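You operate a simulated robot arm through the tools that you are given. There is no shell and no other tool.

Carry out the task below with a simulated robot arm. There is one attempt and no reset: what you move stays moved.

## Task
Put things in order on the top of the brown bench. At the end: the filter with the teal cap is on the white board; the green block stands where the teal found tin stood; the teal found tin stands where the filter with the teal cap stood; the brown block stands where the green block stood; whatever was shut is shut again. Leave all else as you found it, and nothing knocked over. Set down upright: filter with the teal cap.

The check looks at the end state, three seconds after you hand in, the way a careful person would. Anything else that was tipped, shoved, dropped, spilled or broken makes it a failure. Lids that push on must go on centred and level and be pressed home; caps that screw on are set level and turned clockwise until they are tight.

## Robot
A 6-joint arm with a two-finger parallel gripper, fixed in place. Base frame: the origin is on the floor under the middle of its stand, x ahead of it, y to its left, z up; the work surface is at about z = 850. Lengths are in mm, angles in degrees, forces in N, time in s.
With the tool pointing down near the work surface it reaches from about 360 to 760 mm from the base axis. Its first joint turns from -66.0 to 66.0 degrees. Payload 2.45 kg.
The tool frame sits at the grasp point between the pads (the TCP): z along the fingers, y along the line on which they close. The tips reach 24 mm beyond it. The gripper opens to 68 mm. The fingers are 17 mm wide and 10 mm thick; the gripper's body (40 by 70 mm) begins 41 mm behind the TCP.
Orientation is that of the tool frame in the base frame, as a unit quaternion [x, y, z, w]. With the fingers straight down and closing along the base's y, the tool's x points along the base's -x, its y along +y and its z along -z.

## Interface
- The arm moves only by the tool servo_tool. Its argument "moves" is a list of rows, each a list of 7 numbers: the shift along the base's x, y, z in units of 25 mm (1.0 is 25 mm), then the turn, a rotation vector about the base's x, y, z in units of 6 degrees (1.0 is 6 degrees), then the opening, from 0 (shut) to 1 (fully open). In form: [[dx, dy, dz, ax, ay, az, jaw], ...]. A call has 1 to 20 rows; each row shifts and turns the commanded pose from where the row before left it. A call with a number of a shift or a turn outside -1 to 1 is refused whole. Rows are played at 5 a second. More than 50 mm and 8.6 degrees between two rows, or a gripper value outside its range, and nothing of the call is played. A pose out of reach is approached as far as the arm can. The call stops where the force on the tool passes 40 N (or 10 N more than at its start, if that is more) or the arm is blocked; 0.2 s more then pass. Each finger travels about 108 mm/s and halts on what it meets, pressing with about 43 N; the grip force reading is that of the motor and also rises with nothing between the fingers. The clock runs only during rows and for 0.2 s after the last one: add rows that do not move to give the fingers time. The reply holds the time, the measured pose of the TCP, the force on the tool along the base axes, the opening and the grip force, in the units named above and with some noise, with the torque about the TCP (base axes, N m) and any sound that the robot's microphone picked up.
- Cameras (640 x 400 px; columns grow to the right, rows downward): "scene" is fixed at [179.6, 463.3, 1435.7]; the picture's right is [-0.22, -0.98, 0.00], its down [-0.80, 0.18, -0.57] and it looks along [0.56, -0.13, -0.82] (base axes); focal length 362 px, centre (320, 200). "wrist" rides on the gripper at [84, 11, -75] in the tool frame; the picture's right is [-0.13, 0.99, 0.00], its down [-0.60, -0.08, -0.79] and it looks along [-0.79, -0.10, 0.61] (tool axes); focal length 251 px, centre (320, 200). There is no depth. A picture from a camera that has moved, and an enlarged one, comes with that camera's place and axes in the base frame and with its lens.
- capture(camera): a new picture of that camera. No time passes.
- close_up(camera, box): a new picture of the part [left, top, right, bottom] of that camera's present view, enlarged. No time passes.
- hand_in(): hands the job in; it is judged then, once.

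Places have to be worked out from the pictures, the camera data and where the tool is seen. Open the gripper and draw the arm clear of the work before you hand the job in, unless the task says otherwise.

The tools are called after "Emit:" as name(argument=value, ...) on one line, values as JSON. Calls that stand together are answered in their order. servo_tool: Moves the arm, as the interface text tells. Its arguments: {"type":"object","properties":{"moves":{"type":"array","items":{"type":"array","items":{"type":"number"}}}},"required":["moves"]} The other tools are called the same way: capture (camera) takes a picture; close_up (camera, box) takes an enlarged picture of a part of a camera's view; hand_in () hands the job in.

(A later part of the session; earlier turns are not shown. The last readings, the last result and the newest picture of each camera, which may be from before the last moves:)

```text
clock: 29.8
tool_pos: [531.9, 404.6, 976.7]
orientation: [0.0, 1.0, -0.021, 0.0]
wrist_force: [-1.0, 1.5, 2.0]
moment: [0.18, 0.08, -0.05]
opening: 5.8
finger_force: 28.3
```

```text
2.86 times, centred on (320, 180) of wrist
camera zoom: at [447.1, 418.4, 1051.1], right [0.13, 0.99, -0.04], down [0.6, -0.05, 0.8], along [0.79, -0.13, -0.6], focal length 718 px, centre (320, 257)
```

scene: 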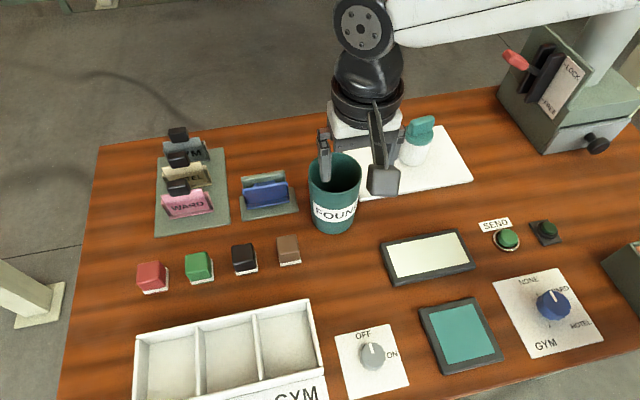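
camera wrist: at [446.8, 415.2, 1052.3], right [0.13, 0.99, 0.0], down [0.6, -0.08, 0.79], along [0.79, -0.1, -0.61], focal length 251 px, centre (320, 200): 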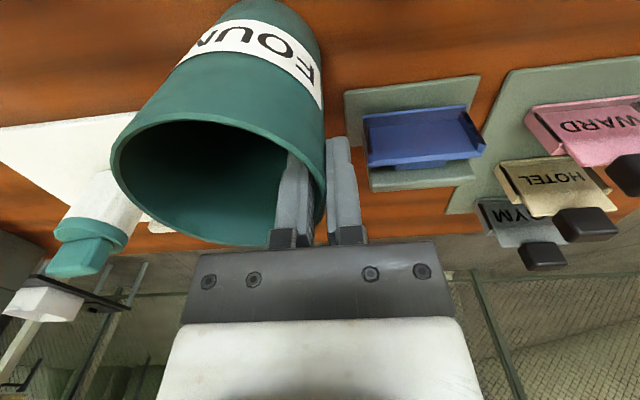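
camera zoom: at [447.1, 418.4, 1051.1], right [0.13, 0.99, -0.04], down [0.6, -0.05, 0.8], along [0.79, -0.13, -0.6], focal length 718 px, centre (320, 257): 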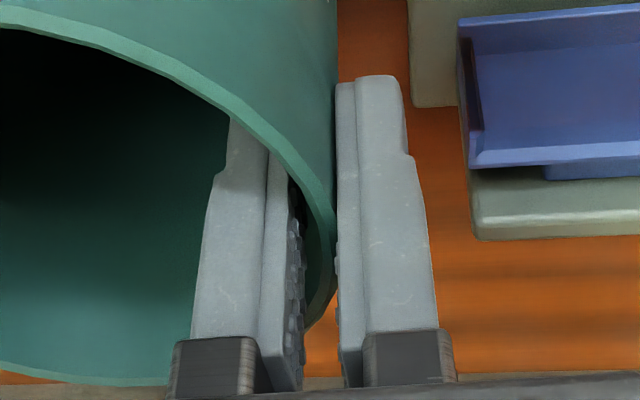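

Moment is now near zero, tin upright in the grip. Lifting gently to check that it holds.

Emit:
servo_tool(moves=[[0, 0, 0.15, 0, 0, 0, 0.0], [0, 0, 0.2, 0, 0, 0, 0.0], [0, 0, 0.25, 0, 0, 0, 0.0], [0, 0, 0, 0, 0, 0, 0.0], [0, 0, 0, 0, 0, 0, 0.0]])

Emit:
close_up(camera="scene", box=[280, 120, 400, 240])

Emit:
capture(camera="wrist")

```text
clock: 31.0
tool_pos: [532.9, 405.5, 991.9]
orientation: [-0.001, 1.0, -0.021, 0.0]
wrist_force: [-0.9, -0.9, -2.3]
moment: [0.02, 0.02, 0.01]
opening: 5.7
finger_force: 29.0
```

```text
3.33 times, centred on (340, 180) of scene
camera zoom: at [179.6, 463.3, 1435.7], right [-0.22, -0.98, 0.0], down [-0.8, 0.18, -0.57], along [0.56, -0.13, -0.82], focal length 1205 px, centre (253, 267)
```

zoom: 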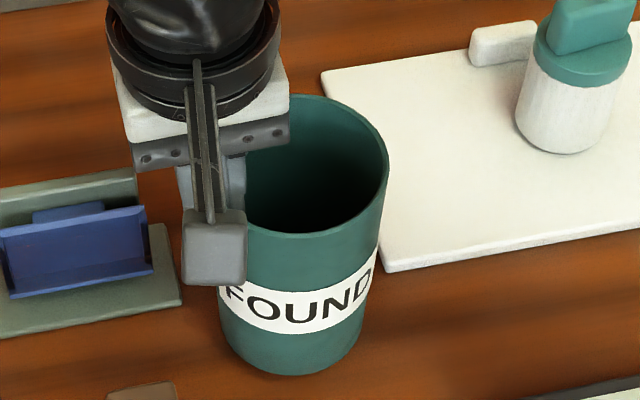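

```text
taken
camera wrist: at [448.4, 419.7, 1066.5], right [0.13, 0.99, -0.04], down [0.6, -0.05, 0.8], along [0.79, -0.13, -0.6], focal length 251 px, centre (320, 200)
```

wrist: 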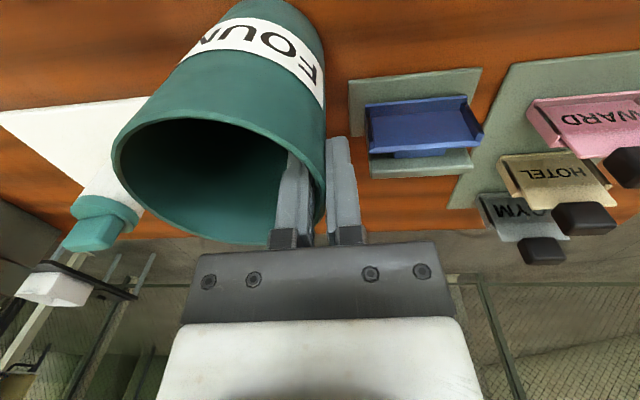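

Tin lifted cleanly and hanging upright (~2 N). Raising ~60 mm more, then travelling along −y toward the filter's old spot.

Emit:
servo_tool(moves=[[0, 0, 0.4, 0, 0, 0, 0.0], [0, 0, 0.7, 0, 0, 0, 0.0], [0, 0, 0.7, 0, 0, 0, 0.0], [0, 0, 0.6, 0, 0, 0, 0.0], [0, -0.4, 0, 0, 0, 0, 0.0], [-0.04, -0.8, 0, 0, 0, 0, 0.0], [-0.04, -0.8, 0, 0, 0, 0, 0.0], [-0.04, -0.8, 0, 0, 0, 0, 0.0], [-0.04, -0.8, 0, 0, 0, 0, 0.0], [-0.04, -0.8, 0, 0, 0, 0, 0.0], [-0.04, -0.8, 0, 0, 0, 0, 0.0], [-0.04, -0.8, 0, 0, 0, 0, 0.0], [-0.04, -0.8, 0, 0, 0, 0, 0.0], [0, -0.4, 0, 0, 0, 0, 0.0], [0, 0, 0, 0, 0, 0, 0.0]])

Emit:
capture(camera="scene")

Emit:
capture(camera="wrist")

```text
clock: 34.2
tool_pos: [523.8, 224.4, 1051.5]
orientation: [-0.001, 1.0, -0.021, 0.001]
wrist_force: [0.2, 0.8, -1.6]
moment: [0.03, -0.02, 0.01]
opening: 5.4
finger_force: 28.5
```

```text
taken
```

scene: 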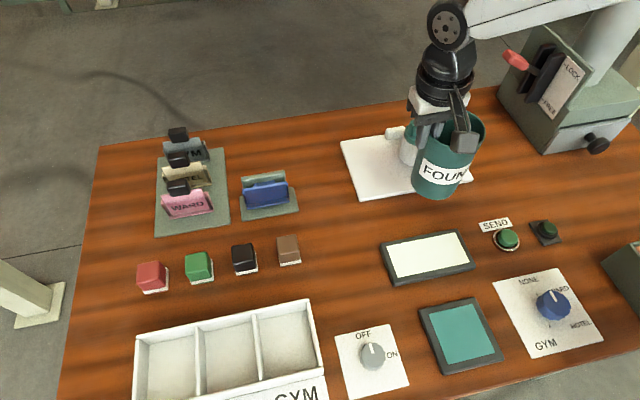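

```text
taken
camera wrist: at [438.7, 237.8, 1125.8], right [0.13, 0.99, -0.04], down [0.6, -0.05, 0.8], along [0.79, -0.13, -0.6], focal length 251 px, centre (320, 200)
```

wrist: 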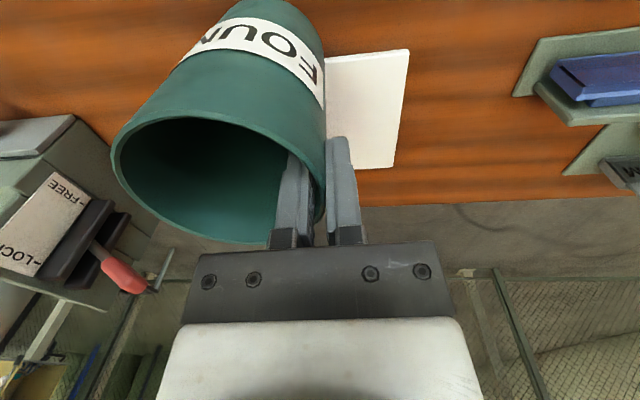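

Tin is held steady. Continuing −203 mm in y toward (517, 21.5) for the TCP.

Emit:
servo_tool(moves=[[0, -0.4, 0, 0, 0, 0, 0.0], [-0.03, -0.8, 0, 0, 0, 0, 0.0], [-0.03, -0.8, 0, 0, 0, 0, 0.0], [-0.03, -0.8, 0, 0, 0, 0, 0.0], [-0.03, -0.8, 0, 0, 0, 0, 0.0], [-0.03, -0.8, 0, 0, 0, 0, 0.0], [-0.03, -0.8, 0, 0, 0, 0, 0.0], [-0.03, -0.8, 0, 0, 0, 0, 0.0], [-0.03, -0.8, 0, 0, 0, 0, 0.0], [-0.03, -0.8, 0, 0, 0, 0, 0.0], [0, -0.5, 0, 0, 0, 0, 0.0], [0, 0, 0, 0, 0, 0, 0.0], [0, 0, 0, 0, 0, 0, 0.0]])

Emit:
close_up(camera="scene", box=[440, 110, 600, 230])

Emit:
capture(camera="wrist")

```text
clock: 37.0
tool_pos: [516.6, 20.8, 1051.5]
orientation: [0.001, 1.0, -0.02, 0.001]
wrist_force: [-0.2, 0.6, -1.1]
moment: [0.07, -0.03, -0.01]
opening: 5.5
finger_force: 28.2
```

```text
3.33 times, centred on (520, 170) of scene
camera zoom: at [179.6, 463.3, 1435.7], right [-0.22, -0.98, 0.0], down [-0.8, 0.18, -0.57], along [0.56, -0.13, -0.82], focal length 1205 px, centre (-347, 300)
```

zoom: 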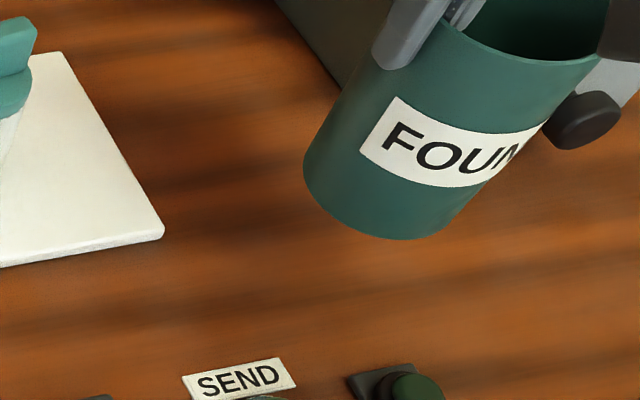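

```text
taken
camera wrist: at [433.0, 36.2, 1126.1], right [0.13, 0.99, -0.04], down [0.6, -0.05, 0.8], along [0.79, -0.13, -0.6], focal length 251 px, centre (320, 200)
```

wrist: 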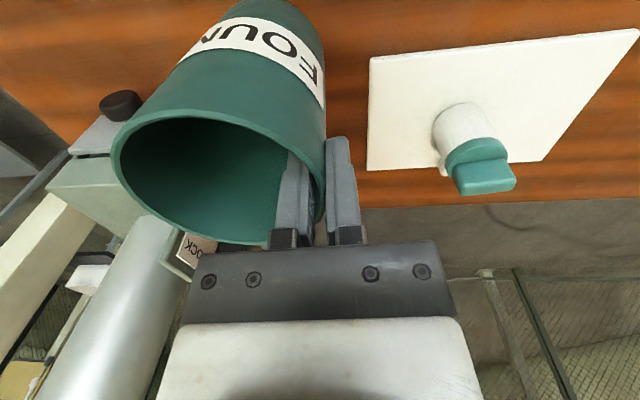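

Comparison with the first picture suggests the tin may be a few mm off; I'll lower to just above the bench and then compare precisely before setting down.

Emit:
servo_tool(moves=[[0.08, -0.08, -0.4, 0, 0, 0, 0.0], [0, 0, -0.5, 0, 0, 0, 0.0], [0, 0, -0.5, 0, 0, 0, 0.0], [0, 0, -0.5, 0, 0, 0, 0.0], [0, 0, -0.5, 0, 0, 0, 0.0], [0, 0, -0.3, 0, 0, 0, 0.0], [0, 0, 0, 0, 0, 0, 0.0], [0, 0, 0, 0, 0, 0, 0.0]])

Emit:
close_up(camera="scene", box=[440, 110, 600, 230])

Emit:
capture(camera="wrist")

```text
clock: 38.8
tool_pos: [519.1, 21.0, 983.1]
orientation: [0.0, 1.0, -0.021, 0.0]
wrist_force: [0.3, 0.4, -1.3]
moment: [0.03, 0.0, -0.04]
opening: 5.5
finger_force: 28.1
```

```text
3.33 times, centred on (520, 170) of scene
camera zoom: at [179.6, 463.3, 1435.7], right [-0.22, -0.98, 0.0], down [-0.8, 0.18, -0.57], along [0.56, -0.13, -0.82], focal length 1205 px, centre (-347, 300)
```

zoom: 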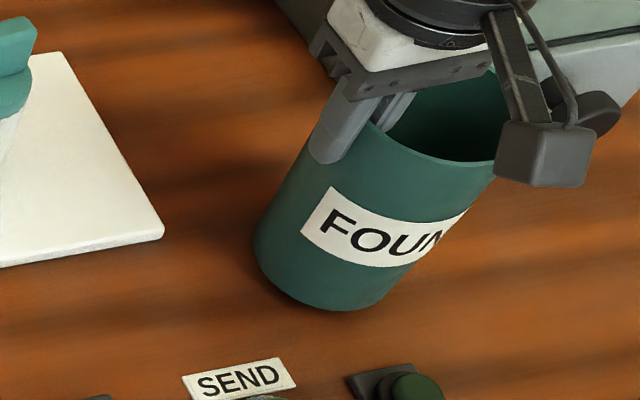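

```text
taken
camera wrist: at [433.9, 35.6, 1057.9], right [0.13, 0.99, -0.04], down [0.6, -0.05, 0.8], along [0.79, -0.13, -0.6], focal length 251 px, centre (320, 200)
```

wrist: 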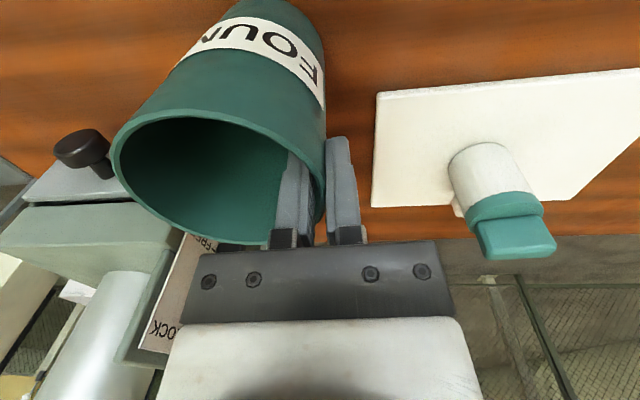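

Projected onto the bench, the tin is within ~2 mm of the filter's former centre; adding +1.5 mm in x and lowering to feel for contact.

Emit:
servo_tool(moves=[[0.06, -0.02, -0.1, 0, 0, 0, 0.0], [0, 0, -0.08, 0, 0, 0, 0.0], [0, 0, 0, 0, 0, 0, 0.0]])

```text
clock: 39.6
tool_pos: [518.5, 19.7, 979.9]
orientation: [0.0, 1.0, -0.02, 0.002]
wrist_force: [1.1, 1.2, -0.8]
moment: [0.04, -0.02, 0.01]
opening: 5.2
finger_force: 28.1
```

Emit:
servo_tool(moves=[[0, 0, -0.05, 0, 0, 0, 0.0], [0, 0, -0.05, 0, 0, 0, 0.0], [0, 0, 0, 0, 0, 0, 0.0]])

```text
clock: 40.4
tool_pos: [518.7, 18.3, 978.1]
orientation: [0.001, 1.0, -0.021, 0.001]
wrist_force: [0.6, -0.4, -1.5]
moment: [0.06, -0.01, 0.0]
opening: 5.5
finger_force: 28.6
```

No contact yet; continuing in ~1 mm steps.

Emit:
servo_tool(moves=[[0, 0, -0.04, 0, 0, 0, 0.0], [0, 0, -0.03, 0, 0, 0, 0.0], [0, 0, 0, 0, 0, 0, 0.0]])

```text
clock: 41.2
tool_pos: [518.9, 19.4, 976.7]
orientation: [0.001, 1.0, -0.021, 0.001]
wrist_force: [-3.2, 0.5, 17.3]
moment: [-0.08, 0.62, -0.05]
opening: 5.2
finger_force: 28.1
```

Contact (17 N). Relieving ~0.7 mm, then opening the fingers.

Emit:
servo_tool(moves=[[0, 0, 0.03, 0, 0, 0, 0.0], [0, 0, 0, 0, 0, 0, 0.0], [0, 0, 0, 0, 0, 0, 0.12], [0, 0, 0, 0, 0, 0, 0.25], [0, 0, 0, 0, 0, 0, 0.45], [0, 0, 0, 0, 0, 0, 0.45]])

Emit:
close_up(camera="scene", box=[440, 110, 600, 230])

Emit:
capture(camera="wrist")

```text
clock: 42.6
tool_pos: [518.2, 19.5, 976.1]
orientation: [0.0, 1.0, -0.02, 0.0]
wrist_force: [-0.1, 0.5, 0.0]
moment: [-0.01, 0.03, 0.02]
opening: 30.5
finger_force: 0.0
```

```text
3.33 times, centred on (520, 170) of scene
camera zoom: at [179.6, 463.3, 1435.7], right [-0.22, -0.98, 0.0], down [-0.8, 0.18, -0.57], along [0.56, -0.13, -0.82], focal length 1205 px, centre (-347, 300)
```

zoom: 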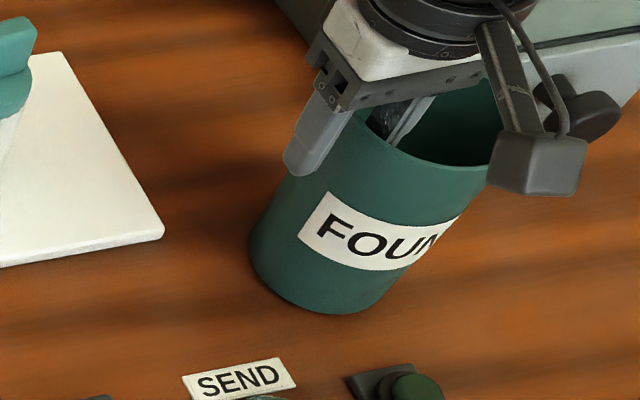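

```text
taken
camera wrist: at [434.6, 33.6, 1050.7], right [0.13, 0.99, -0.04], down [0.6, -0.05, 0.8], along [0.79, -0.13, -0.6], focal length 251 px, centre (320, 200)
```

wrist: 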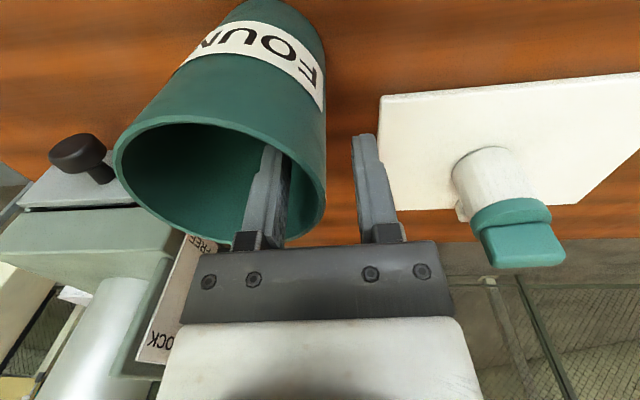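

Tin stands level at the filter's former spot. Raising straight up and undoing the tilt once clear.

Emit:
servo_tool(moves=[[0, 0, 0.5, 0, 0, 0, 0.45], [0, 0, 0.8, 0, 0, 0, 0.45], [0, 0, 1, 0, 0, 0, 0.45], [0, 0, 1, 0, 0, 0, 0.45], [0, 0, 1, 0.4, 0, 0, 0.45], [0, 0, 0.5, 0, 0, 0, 0.6], [0, 0, 0, 0, 0, 0, 0.6]])

Emit:
capture(camera="scene")

Emit:
close_up(camera="scene", box=[440, 110, 600, 230])

```text
clock: 44.2
tool_pos: [518.9, 19.6, 1096.6]
orientation: [0.001, 1.0, 0.001, 0.001]
wrist_force: [-0.5, -0.6, 1.1]
moment: [0.01, 0.01, -0.03]
opening: 40.7
finger_force: 0.1
```

```text
taken
```

scene: 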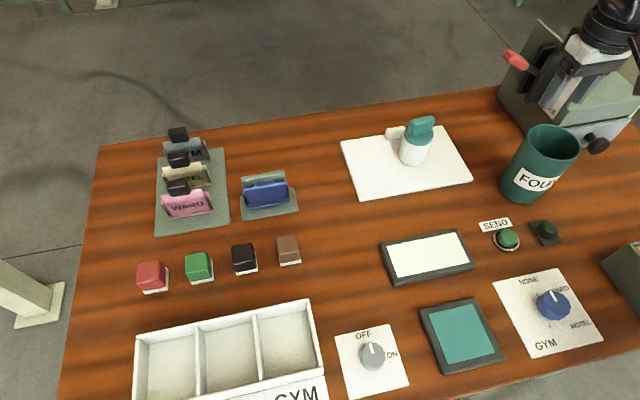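

```text
3.33 times, centred on (520, 170) of scene
camera zoom: at [179.6, 463.3, 1435.7], right [-0.22, -0.98, 0.0], down [-0.8, 0.18, -0.57], along [0.56, -0.13, -0.82], focal length 1205 px, centre (-347, 300)
```

zoom: 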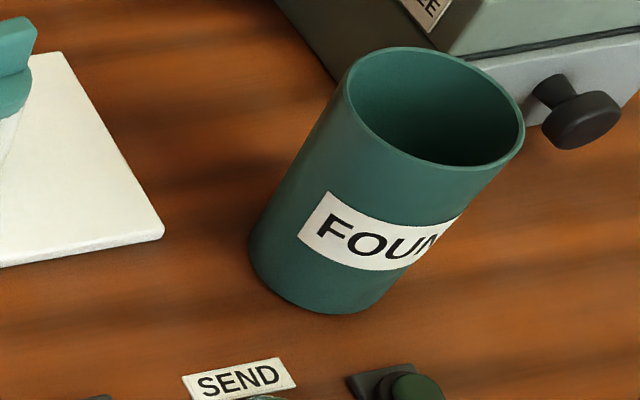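

Tin is upright and in place. Now travelling at z≈1097 to look at the row of blocks from around (400,500).

Emit:
servo_tool(moves=[[-0.238, 0.96, 0, 0, 0, 0, 1], [-0.238, 0.96, 0, 0, 0, 0, 1], [-0.238, 0.96, 0, 0, 0, 0, 1], [-0.238, 0.96, 0, 0, 0, 0, 1], [-0.238, 0.96, 0, 0, 0, 0, 1], [-0.238, 0.96, 0, 0, 0, 0, 1], [-0.238, 0.96, 0, 0, 0, 0, 1], [-0.238, 0.96, 0, 0, 0, 0, 1], [-0.238, 0.96, 0, 0, 0, 0, 1], [-0.238, 0.96, 0, 0, 0, 0, 1], [-0.238, 0.96, 0, 0, 0, 0, 1], [-0.238, 0.96, 0, 0, 0, 0, 1], [-0.238, 0.96, 0, 0, 0, 0, 1], [-0.238, 0.96, 0, 0, 0, 0, 1], [-0.238, 0.96, 0, 0, 0, 0, 1], [-0.238, 0.96, 0, 0, 0, 0, 1], [-0.238, 0.96, 0, 0, 0, 0, 1], [-0.238, 0.96, 0, 0, 0, 0, 1], [-0.238, 0.96, 0, 0, 0, 0, 1], [0, 0, 0, 0, 0, 0, 1]])

Emit:
capture(camera="wrist")

Emit:
capture(camera="scene")

```text
clock: 48.4
tool_pos: [407.2, 476.6, 1095.1]
orientation: [-0.001, 1.0, 0.0, 0.0]
wrist_force: [-0.3, -0.3, 0.6]
moment: [-0.03, 0.03, 0.01]
opening: 67.9
finger_force: 0.0
```

```text
taken
camera wrist: at [322.7, 487.1, 1170.8], right [0.13, 0.99, 0.0], down [0.6, -0.08, 0.79], along [0.79, -0.1, -0.61], focal length 251 px, centre (320, 200)
```

wrist: 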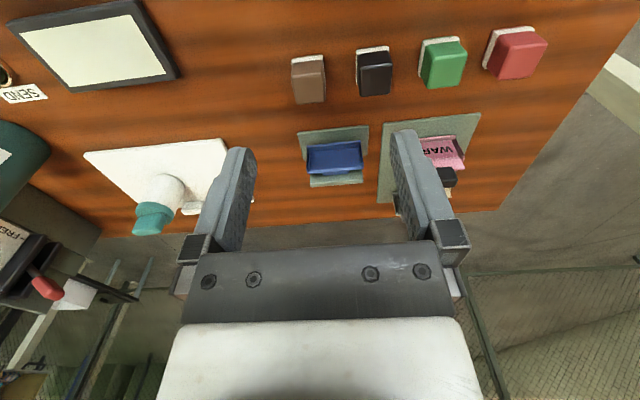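

```text
taken
```

scene: 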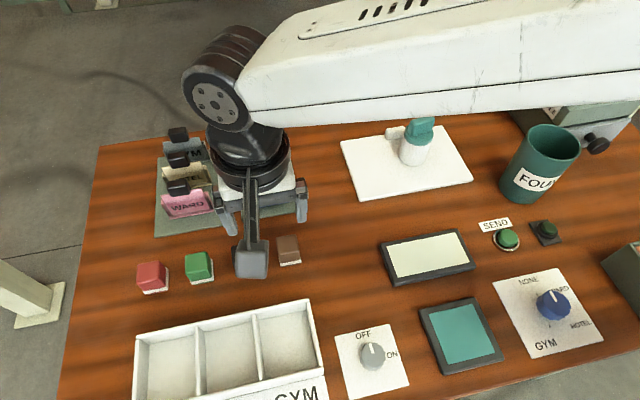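

Emit:
close_up(camera="wrist", box=[280, 10, 560, 115])

Emit:
close_up(camera="wrist", box=[400, 10, 490, 100])

```text
2.29 times, centred on (420, 62) of wrist
camera zoom: at [322.7, 487.1, 1170.8], right [0.13, 0.99, 0.0], down [0.6, -0.08, 0.79], along [0.79, -0.1, -0.61], focal length 575 px, centre (91, 514)
```

zoom: 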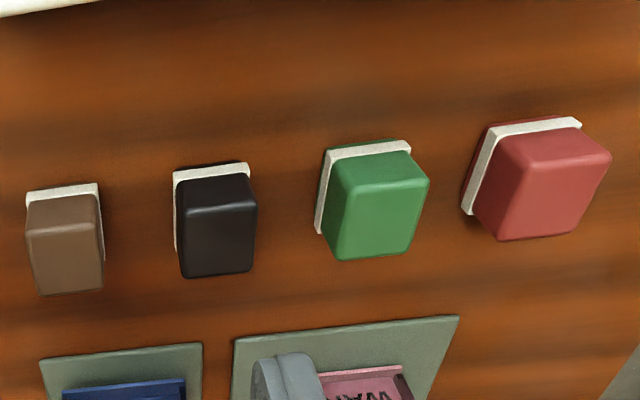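

```text
4.44 times, centred on (445, 55) of wrist
camera zoom: at [322.7, 487.1, 1170.8], right [0.13, 0.99, 0.0], down [0.6, -0.08, 0.79], along [0.79, -0.1, -0.61], focal length 1118 px, centre (-236, 844)
```

zoom: 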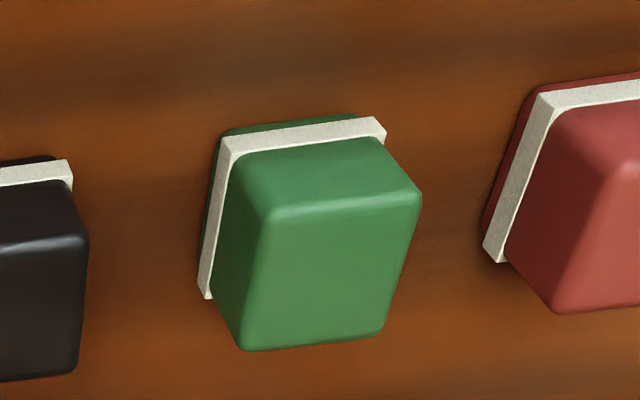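

Blocks are ~34 mm cubes (40 mm collar), top z≈893; green centre ≈ (474,606.5), brown ≈ (474,455). Moving above the green block to z≈1000 to test reach and alignment.

Emit:
servo_tool(moves=[[0.443, 0.867, 0, 0, 0, 0, 0.9], [0.443, 0.867, 0, 0, 0, 0, 0.9], [0.443, 0.867, 0, 0, 0, 0, 0.9], [0.443, 0.867, 0, 0, 0, 0, 0.9], [0.443, 0.867, 0, 0, 0, 0, 0.9], [0.443, 0.867, 0, 0, 0, 0, 0.9], [0, 0, -1, 0, 0, 0, 0.9], [0, 0, -1, 0, 0, 0, 0.9], [0, 0, -1, 0, 0, 0, 0.9], [0, 0, -0.8, 0, 0, 0, 0.9], [0, 0, 0, 0, 0, 0, 0.9], [0, 0, 0, 0, 0, 0, 0.9]])

Emit:
capture(camera="wrist")

Emit:
capture(camera="scene")

```text
clock: 51.0
tool_pos: [446.7, 558.7, 992.9]
orientation: [0.0, 1.0, 0.0, 0.0]
wrist_force: [-0.5, -0.4, 0.0]
moment: [0.01, 0.02, -0.02]
opening: 61.3
finger_force: 0.0
out of reach, approached as far as the arm can: row 4, 5, 6
```

```text
taken
camera wrist: at [362.8, 569.8, 1067.2], right [0.13, 0.99, 0.0], down [0.6, -0.08, 0.79], along [0.79, -0.1, -0.61], focal length 251 px, centre (320, 200)
```

wrist: 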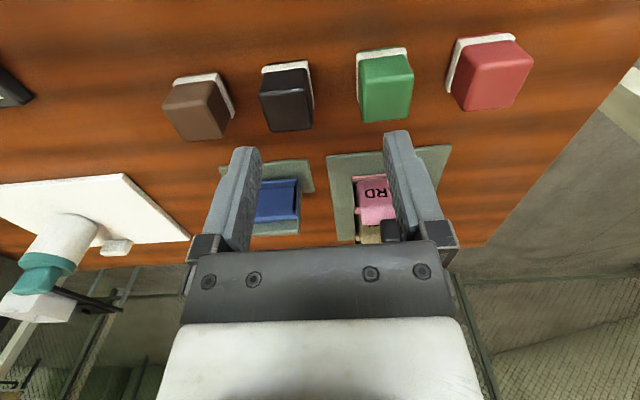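

```text
taken
```

scene: 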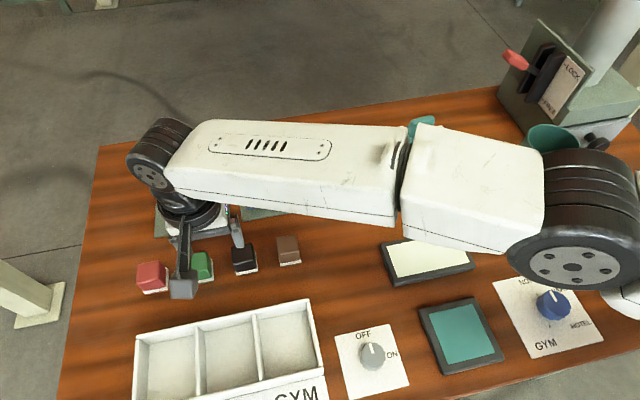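

The arm is reach-limited here at height. I'll yaw the gripper +90° (closing along x, camera on the −y side), so that a small outward lean can extend reach without tilting the grip axis.

Emit:
servo_tool(moves=[[0, 0, 0, 0, 0, 1, 0.9], [0, 0, 0, 0, 0, 1, 0.9], [0, 0, 0, 0, 0, 1, 0.9], [0, 0, 0, 0, 0, 1, 0.9], [0, 0, 0, 0, 0, 1, 0.9], [0, 0, 0, 0, 0, 1, 0.9], [0, 0, 0, 0, 0, 1, 0.9], [0, 0, 0, 0, 0, 1, 0.9], [0, 0, 0, 0, 0, 1, 0.9], [0, 0, 0, 0, 0, 1, 0.9], [0, 0, 0, 0, 0, 1, 0.9], [0, 0, 0, 0, 0, 1, 0.9], [0, 0, 0, 0, 0, 1, 0.9], [0, 0, 0, 0, 0, 1, 0.9], [0, 0, 0, 0, 0, 1, 0.9], [0, 0, 0, 0, 0, 0, 0.9]])

Emit:
capture(camera="wrist")

Emit:
capture(camera="scene")

```text
clock: 54.4
tool_pos: [447.4, 558.5, 995.1]
orientation: [0.708, -0.707, -0.001, 0.001]
wrist_force: [0.0, 0.1, -0.7]
moment: [0.01, 0.01, -0.04]
opening: 61.0
finger_force: 0.2
```

```text
taken
camera wrist: at [436.9, 474.2, 1068.8], right [-0.99, 0.13, 0.0], down [0.08, 0.6, 0.79], along [0.1, 0.79, -0.61], focal length 251 px, centre (320, 200)
```

wrist: 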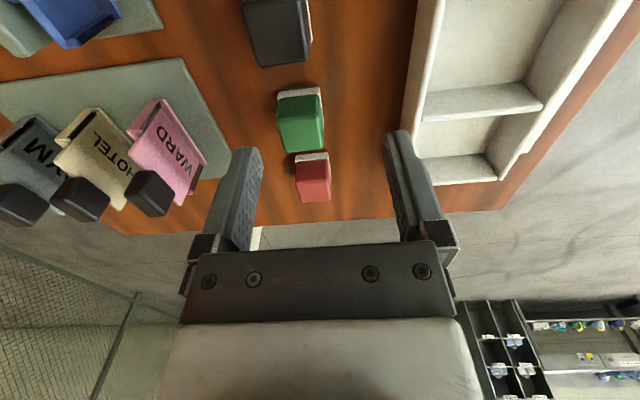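

```text
taken
```

scene: 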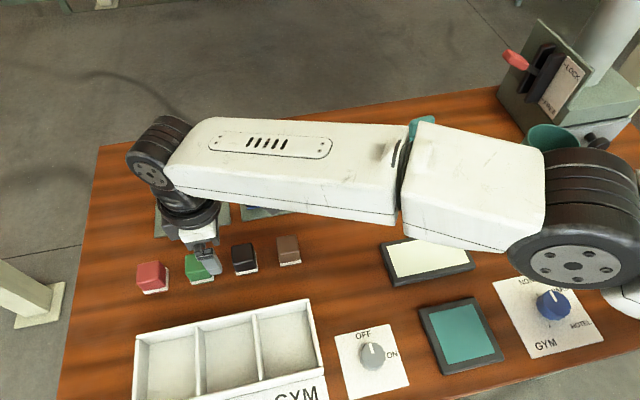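

Yaw achieved. Now leaning the tool 6° outward (+y), descending to z≈945 (tips still above the blocks) and moving over the green block.

Emit:
servo_tool(moves=[[0, 0, 0, 1, 0, 0, 0.9], [0, 0, -0.8, 0, 0, 0, 0.9], [0, 0, -0.8, 0, 0, 0, 0.9], [0, 0, -0.4, 0, 0, 0, 0.9], [0.27, 0.47, 0, 0, 0, 0, 0.9], [0.27, 0.47, 0, 0, 0, 0, 0.9], [0.27, 0.47, 0, 0, 0, 0, 0.9], [0.27, 0.47, 0, 0, 0, 0, 0.9], [0, 0, 0, 0, 0, 0, 0.9], [0, 0, 0, 0, 0, 0, 0.9]])

Emit:
capture(camera="wrist")

Emit:
close_up(camera="scene", box=[120, 180, 320, 310])

```text
clock: 56.6
tool_pos: [459.4, 581.1, 944.7]
orientation: [0.706, -0.706, -0.038, -0.036]
wrist_force: [-0.9, -0.5, 0.6]
moment: [0.0, -0.02, -0.02]
opening: 61.2
finger_force: 0.1
out of reach, approached as far as the arm can: row 7, 8
```

```text
taken
camera wrist: at [447.8, 489.2, 1011.1], right [-0.99, 0.13, 0.01], down [0.08, 0.52, 0.85], along [0.1, 0.85, -0.52], focal length 251 px, centre (320, 200)
```

wrist: 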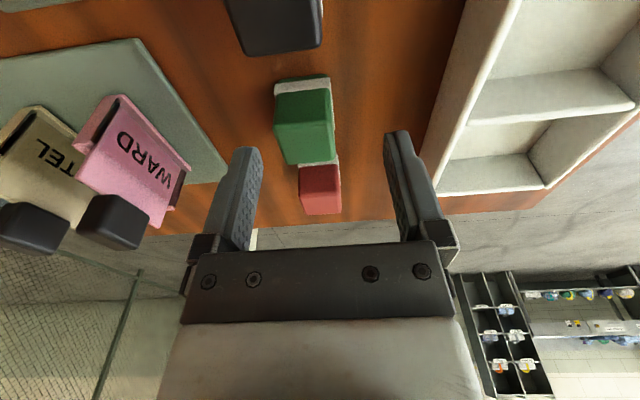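

```text
3.08 times, centred on (220, 245) of scene
camera zoom: at [179.6, 463.3, 1435.7], right [-0.22, -0.98, 0.0], down [-0.8, 0.18, -0.57], along [0.56, -0.13, -0.82], focal length 1113 px, centre (628, 62)
```

zoom: 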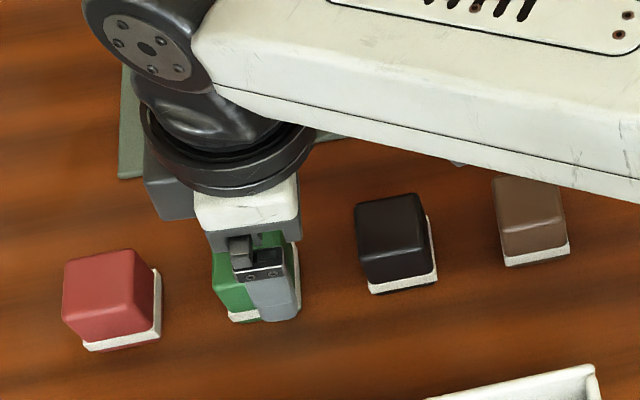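

Still out of reach at z=945 (r≈741). I'll centre x on the block, add another 6° of lean, and test how much further it reaches at this safe height.

Emit:
servo_tool(moves=[[0.3, -0.6, 0, 0, 0, 0, 0.9], [0.3, 0, 0, 0, 0, 0, 0.9], [0, 0, 0, 1, 0, 0, 0.9], [0, 0.4, 0, 0, 0, 0, 0.9], [0, 0.4, 0, 0, 0, 0, 0.9], [0, 0.4, 0, 0, 0, 0, 0.9], [0, 0.4, 0, 0, 0, 0, 0.9], [0, 0, 0, 0, 0, 0, 0.9], [0, 0, 0, 0, 0, 0, 0.9]])

Emit:
capture(camera="wrist")

Emit:
capture(camera="scene")

```text
clock: 58.6
tool_pos: [465.9, 594.1, 946.4]
orientation: [-0.703, 0.703, 0.075, 0.073]
wrist_force: [-0.2, 0.0, 0.4]
moment: [0.02, 0.02, -0.04]
opening: 61.4
finger_force: 0.1
out of reach, approached as far as the arm can: row 6, 7
```

```text
taken
camera wrist: at [455.7, 495.9, 1003.0], right [-0.99, 0.13, 0.03], down [0.08, 0.43, 0.9], along [0.1, 0.9, -0.43], focal length 251 px, centre (320, 200)
```

wrist: 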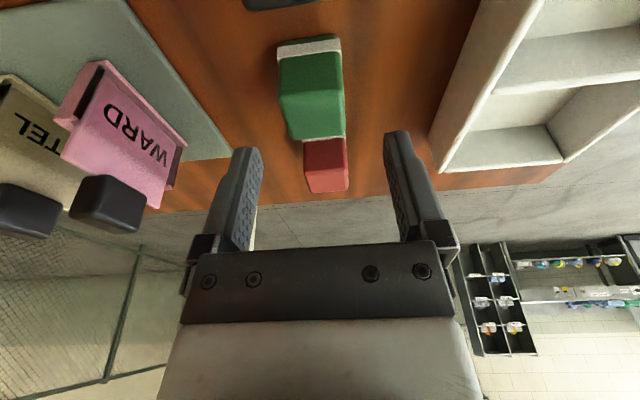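

```text
taken
```

scene: 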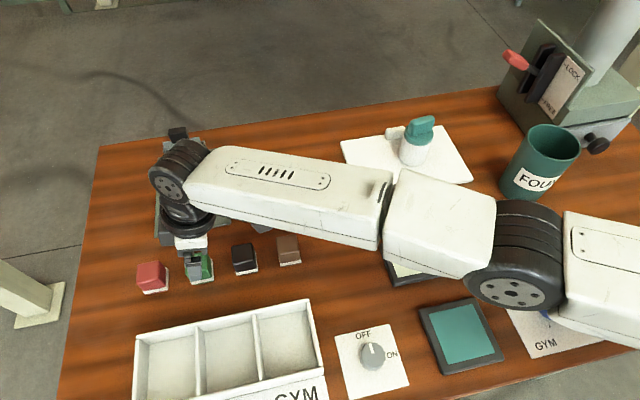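

With 12° lean the reach at z=946 is r≈755, and lower z gives a little more. Let me look closely at the block's structure to decide the grip height.

Emit:
close_up(camera="wrist", box=[250, 20, 390, 200])

Emit:
close_up(camera="scene", box=[120, 210, 240, 310])

```text
2.22 times, centred on (320, 110) of wrist
camera zoom: at [455.7, 495.9, 1003.0], right [-0.99, 0.13, 0.03], down [0.08, 0.43, 0.9], along [0.1, 0.9, -0.43], focal length 559 px, centre (320, 400)
```

zoom: 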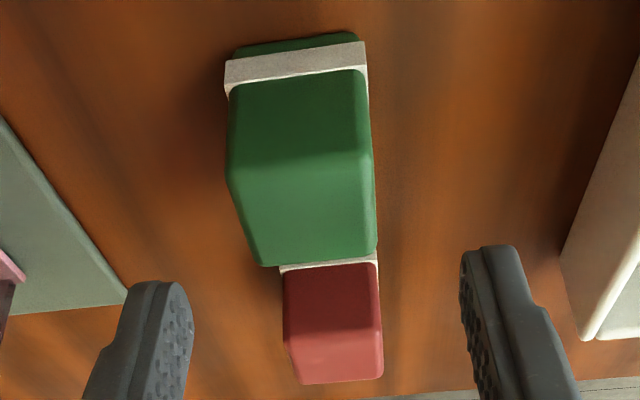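

```text
4.00 times, centred on (180, 260) of scene
camera zoom: at [179.6, 463.3, 1435.7], right [-0.22, -0.98, 0.0], down [-0.8, 0.18, -0.57], along [0.56, -0.13, -0.82], focal length 1446 px, centre (880, -40)
```

zoom: 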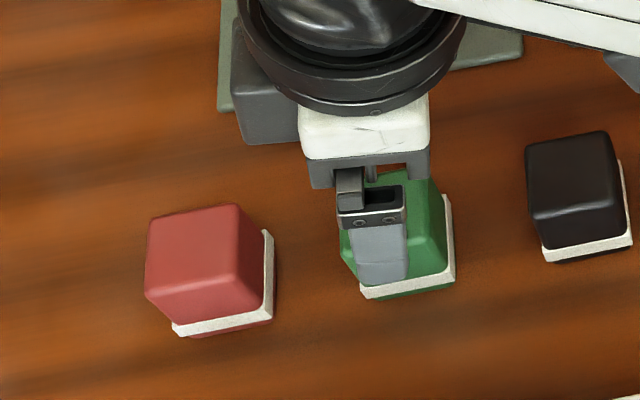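

The band is only slightly proud; I'll grip the body above it (TCP z≈890). First correct to about (474,584) at this height and verify alignment.

Emit:
servo_tool(moves=[[0, -0.4, 0, 0, 0, 0, 0.9], [0.32, 0, 0, 0, 0, 0, 0.9], [0, 0, 0, 0, 0, 0, 0.9], [0, 0, 0, 0, 0, 0, 0.9]])

Emit:
capture(camera="wrist")

Emit:
close_up(camera="wrist", box=[250, 20, 390, 200])

```text
clock: 59.6
tool_pos: [474.6, 583.6, 945.9]
orientation: [0.704, -0.703, -0.075, -0.072]
wrist_force: [0.4, 0.0, -0.4]
moment: [-0.01, -0.03, 0.02]
opening: 61.2
finger_force: 0.1
```

```text
taken
camera wrist: at [463.3, 485.8, 1001.2], right [-0.99, 0.13, 0.03], down [0.08, 0.43, 0.9], along [0.1, 0.9, -0.43], focal length 251 px, centre (320, 200)
```

wrist: 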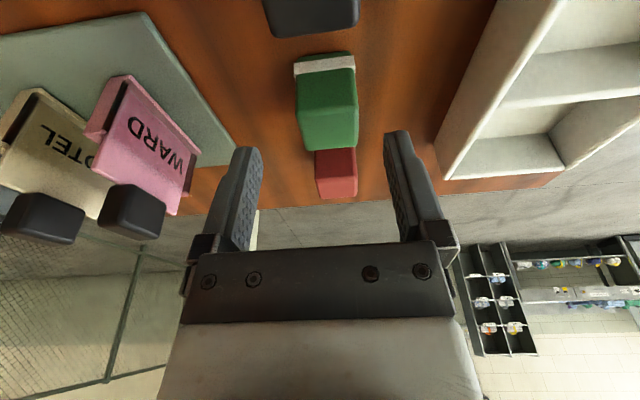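

```text
2.22 times, centred on (320, 110) of wrist
camera zoom: at [463.3, 485.8, 1001.2], right [-0.99, 0.13, 0.03], down [0.08, 0.43, 0.9], along [0.1, 0.9, -0.43], focal length 559 px, centre (320, 400)
```

zoom: 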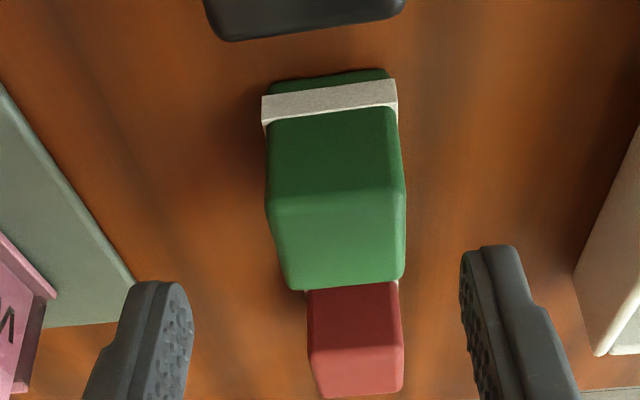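

Block is centred between the fingers within ~1 mm in x. Descending diagonally to about (473.5, 597.5, 890).

Emit:
servo_tool(moves=[[-0.04, 0.05, -0.45, 0, 0, 0, 0.9], [0, 0.1, -0.45, 0, 0, 0, 0.9], [0, 0.12, -0.45, 0, 0, 0, 0.9], [0, 0.14, -0.45, 0, 0, 0, 0.9], [0, 0.14, -0.45, 0, 0, 0, 0.9], [0, 0, 0, 0, 0, 0, 0.9], [0, 0, 0, 0, 0, 0, 0.9]])

Emit:
capture(camera="wrist")

Emit:
close_up(camera="scene", box=[120, 180, 280, 310])

```text
clock: 61.2
tool_pos: [466.8, 586.6, 892.0]
orientation: [0.704, -0.703, -0.074, -0.073]
wrist_force: [0.3, -0.9, -0.3]
moment: [-0.01, 0.0, 0.0]
opening: 61.1
finger_force: 0.1
out of reach, approached as far as the arm can: row 3, 4, 5
```

```text
taken
camera wrist: at [456.4, 488.5, 947.6], right [-0.99, 0.13, 0.03], down [0.08, 0.43, 0.9], along [0.1, 0.9, -0.43], focal length 251 px, centre (320, 200)
```

wrist: 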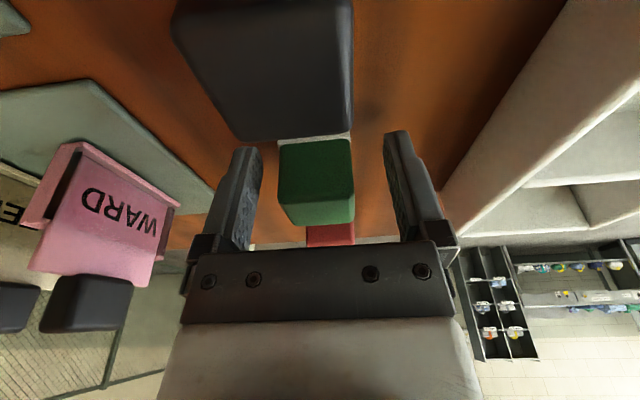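

```text
3.08 times, centred on (200, 245) of scene
camera zoom: at [179.6, 463.3, 1435.7], right [-0.22, -0.98, 0.0], down [-0.8, 0.18, -0.57], along [0.56, -0.13, -0.82], focal length 1113 px, centre (689, 62)
```

zoom: 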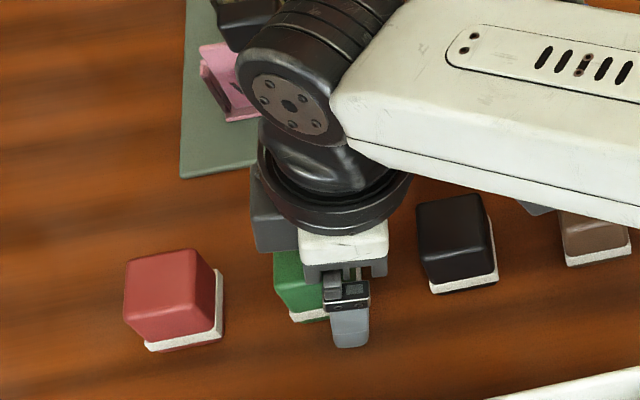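

Reach actually shrinks lower down; fitting the readings gives a wrist reach of ~726 mm about a ~1164 mm high shoulder with ~180 mm tool, so I need ≈22° outward lean, and the camera should be on the +y side for clearance. I'll back up, undo the lean, and pull in before re-yawing.

Emit:
servo_tool(moves=[[0, 0, 0.8, 0, 0, 0, 0.9], [0, 0, 1, 0, 0, 0, 0.9], [0, 0, 1, 0, 0, 0, 0.9], [0, 0, 1, 0, 0, 0, 0.9], [-0.3, -0.6, 0.6, 0, 0, 0, 0.9], [-0.4, -0.8, 0, -0.5, 0, 0, 0.9], [-0.4, -0.8, 0, -0.5, 0, 0, 0.9], [0, -0.4, 0, -0.5, 0, 0, 0.9], [0, -0.4, 0, -0.5, 0, 0, 0.9], [0, 0, 0, 0, 0, 0, 0.9], [0, 0, 0, 0, 0, 0, 0.9]])

Emit:
capture(camera="scene")

```text
clock: 63.6
tool_pos: [466.8, 555.3, 1003.2]
orientation: [0.707, -0.707, -0.001, 0.0]
wrist_force: [0.0, -0.6, -0.5]
moment: [-0.02, -0.02, -0.02]
opening: 61.2
finger_force: 0.1
out of reach, approached as far as the arm can: row 2, 5, 6, 7
```

```text
taken
```

scene: 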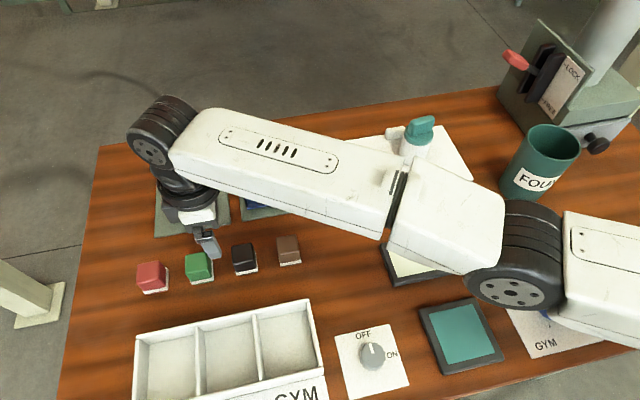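

The refused rows (moves toward −x) don't look like a pure radial limit; the first-joint limit (66°) may be involved. I'll run a single test move in −x at this safe height to learn which limit is active.

Emit:
servo_tool(moves=[[-1, 0, 0, 0, 0, 0, 0.9], [0, 0, 0, 0, 0, 0, 0.9]])

```text
clock: 64.2
tool_pos: [449.3, 566.3, 1004.7]
orientation: [0.707, -0.707, 0.0, 0.0]
wrist_force: [0.0, 0.1, -0.1]
moment: [0.02, 0.03, -0.02]
opening: 61.2
finger_force: 0.1
out of reach, approached as far as the arm can: row 1
```

That confirms a first-joint-limit boundary (0.9135·x − 0.4067·y ≈ 180) with the tool vertical. Now testing the pure radial limit away from that boundary: moving +x at lower height.

Emit:
servo_tool(moves=[[0.6, 0, -0.6, 0, 0, 0, 0.9], [0.7, 0, -0.7, 0, 0, 0, 0.9], [0.7, 0, -0.7, 0, 0, 0, 0.9], [0, 0, 0, 0, 0, 0, 0.9]])

```text
clock: 65.2
tool_pos: [485.5, 542.3, 955.3]
orientation: [0.707, -0.707, 0.0, 0.0]
wrist_force: [0.3, 0.3, 0.7]
moment: [0.05, -0.02, -0.03]
opening: 61.3
finger_force: 0.0
out of reach, approached as far as the arm can: row 1, 2, 3
```

The data fit a simple reach sphere (wrist ≤ ~727 mm from a shoulder at z≈1164) with sluggish response near full extension, so a ~25° outward lean (camera on the +y side) is what I need. First retract to a comfortable pose.

Emit:
servo_tool(moves=[[-0.3, -0.4, 0.5, 0, 0, 0, 0.9], [-0.4, -0.5, 0.6, 0, 0, 0, 0.9], [-0.5, -0.5, 0.6, 0, 0, 0, 0.9], [-0.5, -0.5, 0.6, 0, 0, 0, 0.9], [-0.5, -0.5, 0.6, 0, 0, 0, 0.9], [0, 0, 0, 0, 0, 0, 0.9], [0, 0, 0, 0, 0, 0, 0.9]])

```text
clock: 66.8
tool_pos: [473.6, 550.3, 1026.9]
orientation: [-0.707, 0.707, 0.001, -0.001]
wrist_force: [-0.1, 0.0, 0.0]
moment: [-0.02, -0.02, -0.01]
opening: 61.2
finger_force: 0.1
out of reach, approached as far as the arm can: row 1, 2, 3, 4, 5
```

The arm is stuck at full extension (inward commands barely act). Trying larger purely radial inward steps.

Emit:
servo_tool(moves=[[-0.65, -0.75, 0, 0, 0, 0, 0.9], [-0.65, -0.75, 0, 0, 0, 0, 0.9], [-0.65, -0.75, 0, 0, 0, 0, 0.9], [-0.65, -0.75, 0, 0, 0, 0, 0.9], [0, 0, 0, 0, 0, 0, 0.9]])

Emit:
capture(camera="scene")

```text
clock: 68.0
tool_pos: [472.0, 550.7, 1029.0]
orientation: [0.707, -0.707, -0.001, 0.001]
wrist_force: [-0.5, 0.3, -0.4]
moment: [-0.02, 0.03, 0.02]
opening: 61.4
finger_force: 0.1
out of reach, approached as far as the arm can: row 1, 2, 3, 4
```

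```text
taken
```

scene: 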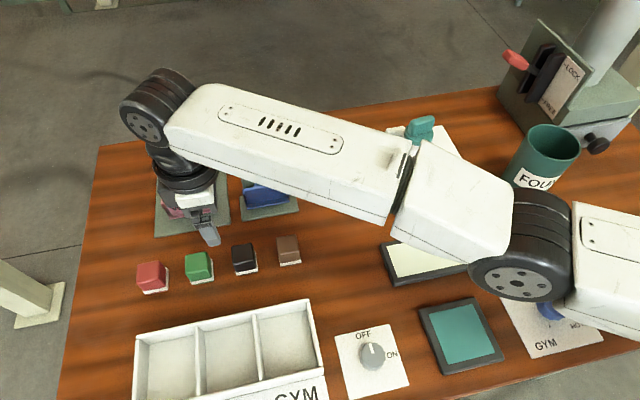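

No inward motion from the straight-arm singularity. I'll slide up along the reach sphere and then come straight down, which should leave the arm bent (inside the sphere).

Emit:
servo_tool(moves=[[0, 0, 1, 0, 0, 0, 0.9], [0, 0, 1, 0, 0, 0, 0.9], [0, 0, 1, 0, 0, 0, 0.9], [0, 0, 1, 0, 0, 0, 0.9], [0, 0, 1, 0, 0, 0, 0.9], [0, 0, 1, 0, 0, 0, 0.9], [0, 0, 0, 0, 0, 0, 0.9]])

```text
clock: 69.6
tool_pos: [457.6, 528.1, 1170.6]
orientation: [-0.707, 0.707, 0.0, -0.001]
wrist_force: [0.2, 0.7, -0.2]
moment: [-0.04, 0.0, 0.01]
opening: 61.3
finger_force: 0.0
out of reach, approached as far as the arm can: row 3, 4, 5, 6
```

As predicted (r≈699 at z=1171). Now straight down, then try an inward move.

Emit:
servo_tool(moves=[[0, 0, -1, 0, 0, 0, 0.9], [0, 0, -1, 0, 0, 0, 0.9], [0, 0, -1, 0, 0, 0, 0.9], [0, 0, -1, 0, 0, 0, 0.9], [-0.3, -0.4, 0, 0, 0, 0, 0.9], [-0.5, -0.6, 0, 0, 0, 0, 0.9], [-0.5, -0.6, 0, 0, 0, 0, 0.9], [0, 0, 0, 0, 0, 0, 0.9]])

```text
clock: 71.4
tool_pos: [425.3, 489.1, 1070.5]
orientation: [0.707, -0.707, -0.001, -0.001]
wrist_force: [-0.3, -0.1, -0.4]
moment: [0.01, -0.01, 0.01]
opening: 61.4
finger_force: 0.2
```

Freed: (425,489,1070), r≈648. Now re-yaw by −180° so the camera ends up on the +y side.

Emit:
servo_tool(moves=[[0, 0, 0, 0, 0, -1, 0.9], [0, 0, 0, 0, 0, -1, 0.9], [0, 0, 0, 0, 0, -1, 0.9], [0, 0, 0, 0, 0, -1, 0.9], [0, 0, 0, 0, 0, -1, 0.9], [0, 0, 0, 0, 0, -1, 0.9], [0, 0, 0, 0, 0, -1, 0.9], [0, 0, 0, 0, 0, -1, 0.9], [0, 0, 0, 0, 0, -1, 0.9], [0, 0, 0, 0, 0, -1, 0.9], [0, 0, 0, 0, 0, -1, 0.9], [0, 0, 0, 0, 0, -1, 0.9], [0, 0, 0, 0, 0, -1, 0.9], [0, 0, 0, 0, 0, -1, 0.9], [0, 0, 0, 0, 0, -1, 0.9], [0, 0, 0, 0, 0, 0, 0.9]])

Emit:
servo_tool(moves=[[0, 0, 0, 0, 0, -1, 0.9], [0, 0, 0, 0, 0, -1, 0.9], [0, 0, 0, 0, 0, -1, 0.9], [0, 0, 0, 0, 0, -1, 0.9], [0, 0, 0, 0, 0, -1, 0.9], [0, 0, 0, 0, 0, -1, 0.9], [0, 0, 0, 0, 0, -1, 0.9], [0, 0, 0, 0, 0, -1, 0.9], [0, 0, 0, 0, 0, -1, 0.9], [0, 0, 0, 0, 0, -1, 0.9], [0, 0, 0, 0, 0, -1, 0.9], [0, 0, 0, 0, 0, -1, 0.9], [0, 0, 0, 0, 0, -1, 0.9], [0, 0, 0, 0, 0, -1, 0.9], [0, 0, 0, 0, 0, -1, 0.9], [0, 0, 0, 0, 0, 0, 0.9]])

Emit:
capture(camera="scene")

Emit:
capture(camera="wrist")

```text
clock: 74.8
tool_pos: [427.3, 488.4, 1070.8]
orientation: [0.001, 1.0, 0.0, 0.001]
wrist_force: [0.3, 0.5, 0.6]
moment: [0.0, 0.01, 0.02]
opening: 61.3
finger_force: 0.0
```

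```text
clock: 78.2
tool_pos: [427.3, 489.7, 1070.9]
orientation: [0.707, 0.707, 0.0, 0.001]
wrist_force: [0.0, 0.4, 0.1]
moment: [0.01, 0.02, -0.01]
opening: 61.1
finger_force: 0.0
```

```text
taken
```

scene: 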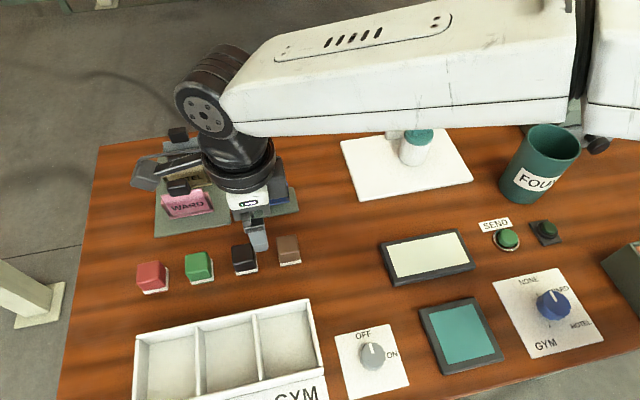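

```text
taken
camera wrist: at [438.8, 572.8, 1145.5], right [0.99, -0.13, 0.0], down [-0.08, -0.6, 0.79], along [-0.1, -0.79, -0.61], focal length 251 px, centre (320, 200)
```

wrist: 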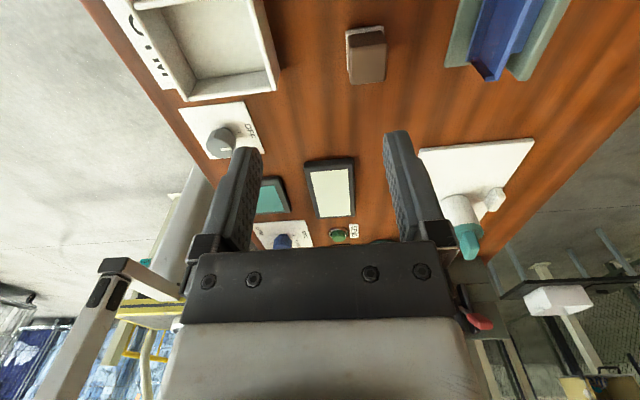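

Yaw −90° reached fine. Now leaning 27° outward (fingers toward +y) at this safe pose.

Emit:
servo_tool(moves=[[0, 0, 0, 1, 0, 0, 0.9], [0, 0, 0, 1, 0, 0, 0.9], [0, 0, 0, 1, 0, 0, 0.9], [0, 0, 0, 1, 0, 0, 0.9], [0, 0, 0, 0.5, 0, 0, 0.9], [0, 0, 0, 0, 0, 0, 0.9], [0, 0, 0, 0, 0, 0, 0.9]])

Emit:
capture(camera="scene")

Emit:
capture(camera="wrist")

```text
clock: 79.8
tool_pos: [426.9, 488.4, 1069.9]
orientation: [0.688, 0.688, 0.165, -0.165]
wrist_force: [0.0, 0.2, -0.1]
moment: [-0.04, 0.03, -0.05]
opening: 60.9
finger_force: 0.1
```

```text
taken
```

scene: 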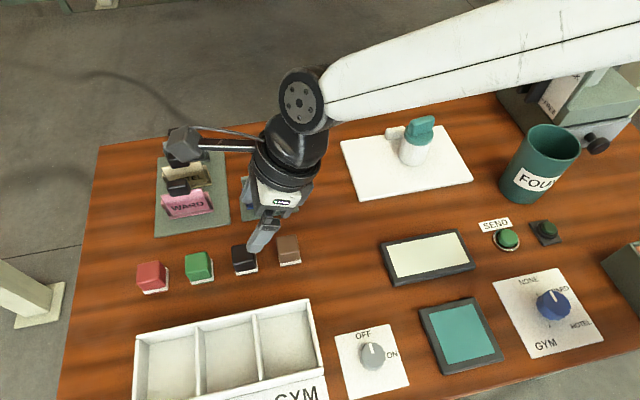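

```text
taken
camera wrist: at [438.2, 529.6, 1175.7], right [0.99, -0.12, -0.06], down [-0.08, -0.9, 0.43], along [-0.1, -0.42, -0.9], focal length 251 px, centre (320, 200)
```

wrist: 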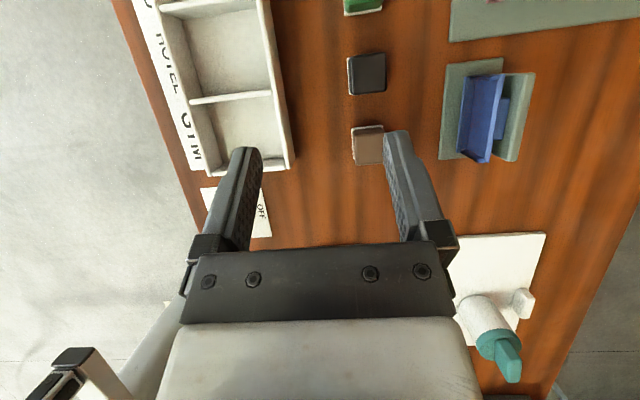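

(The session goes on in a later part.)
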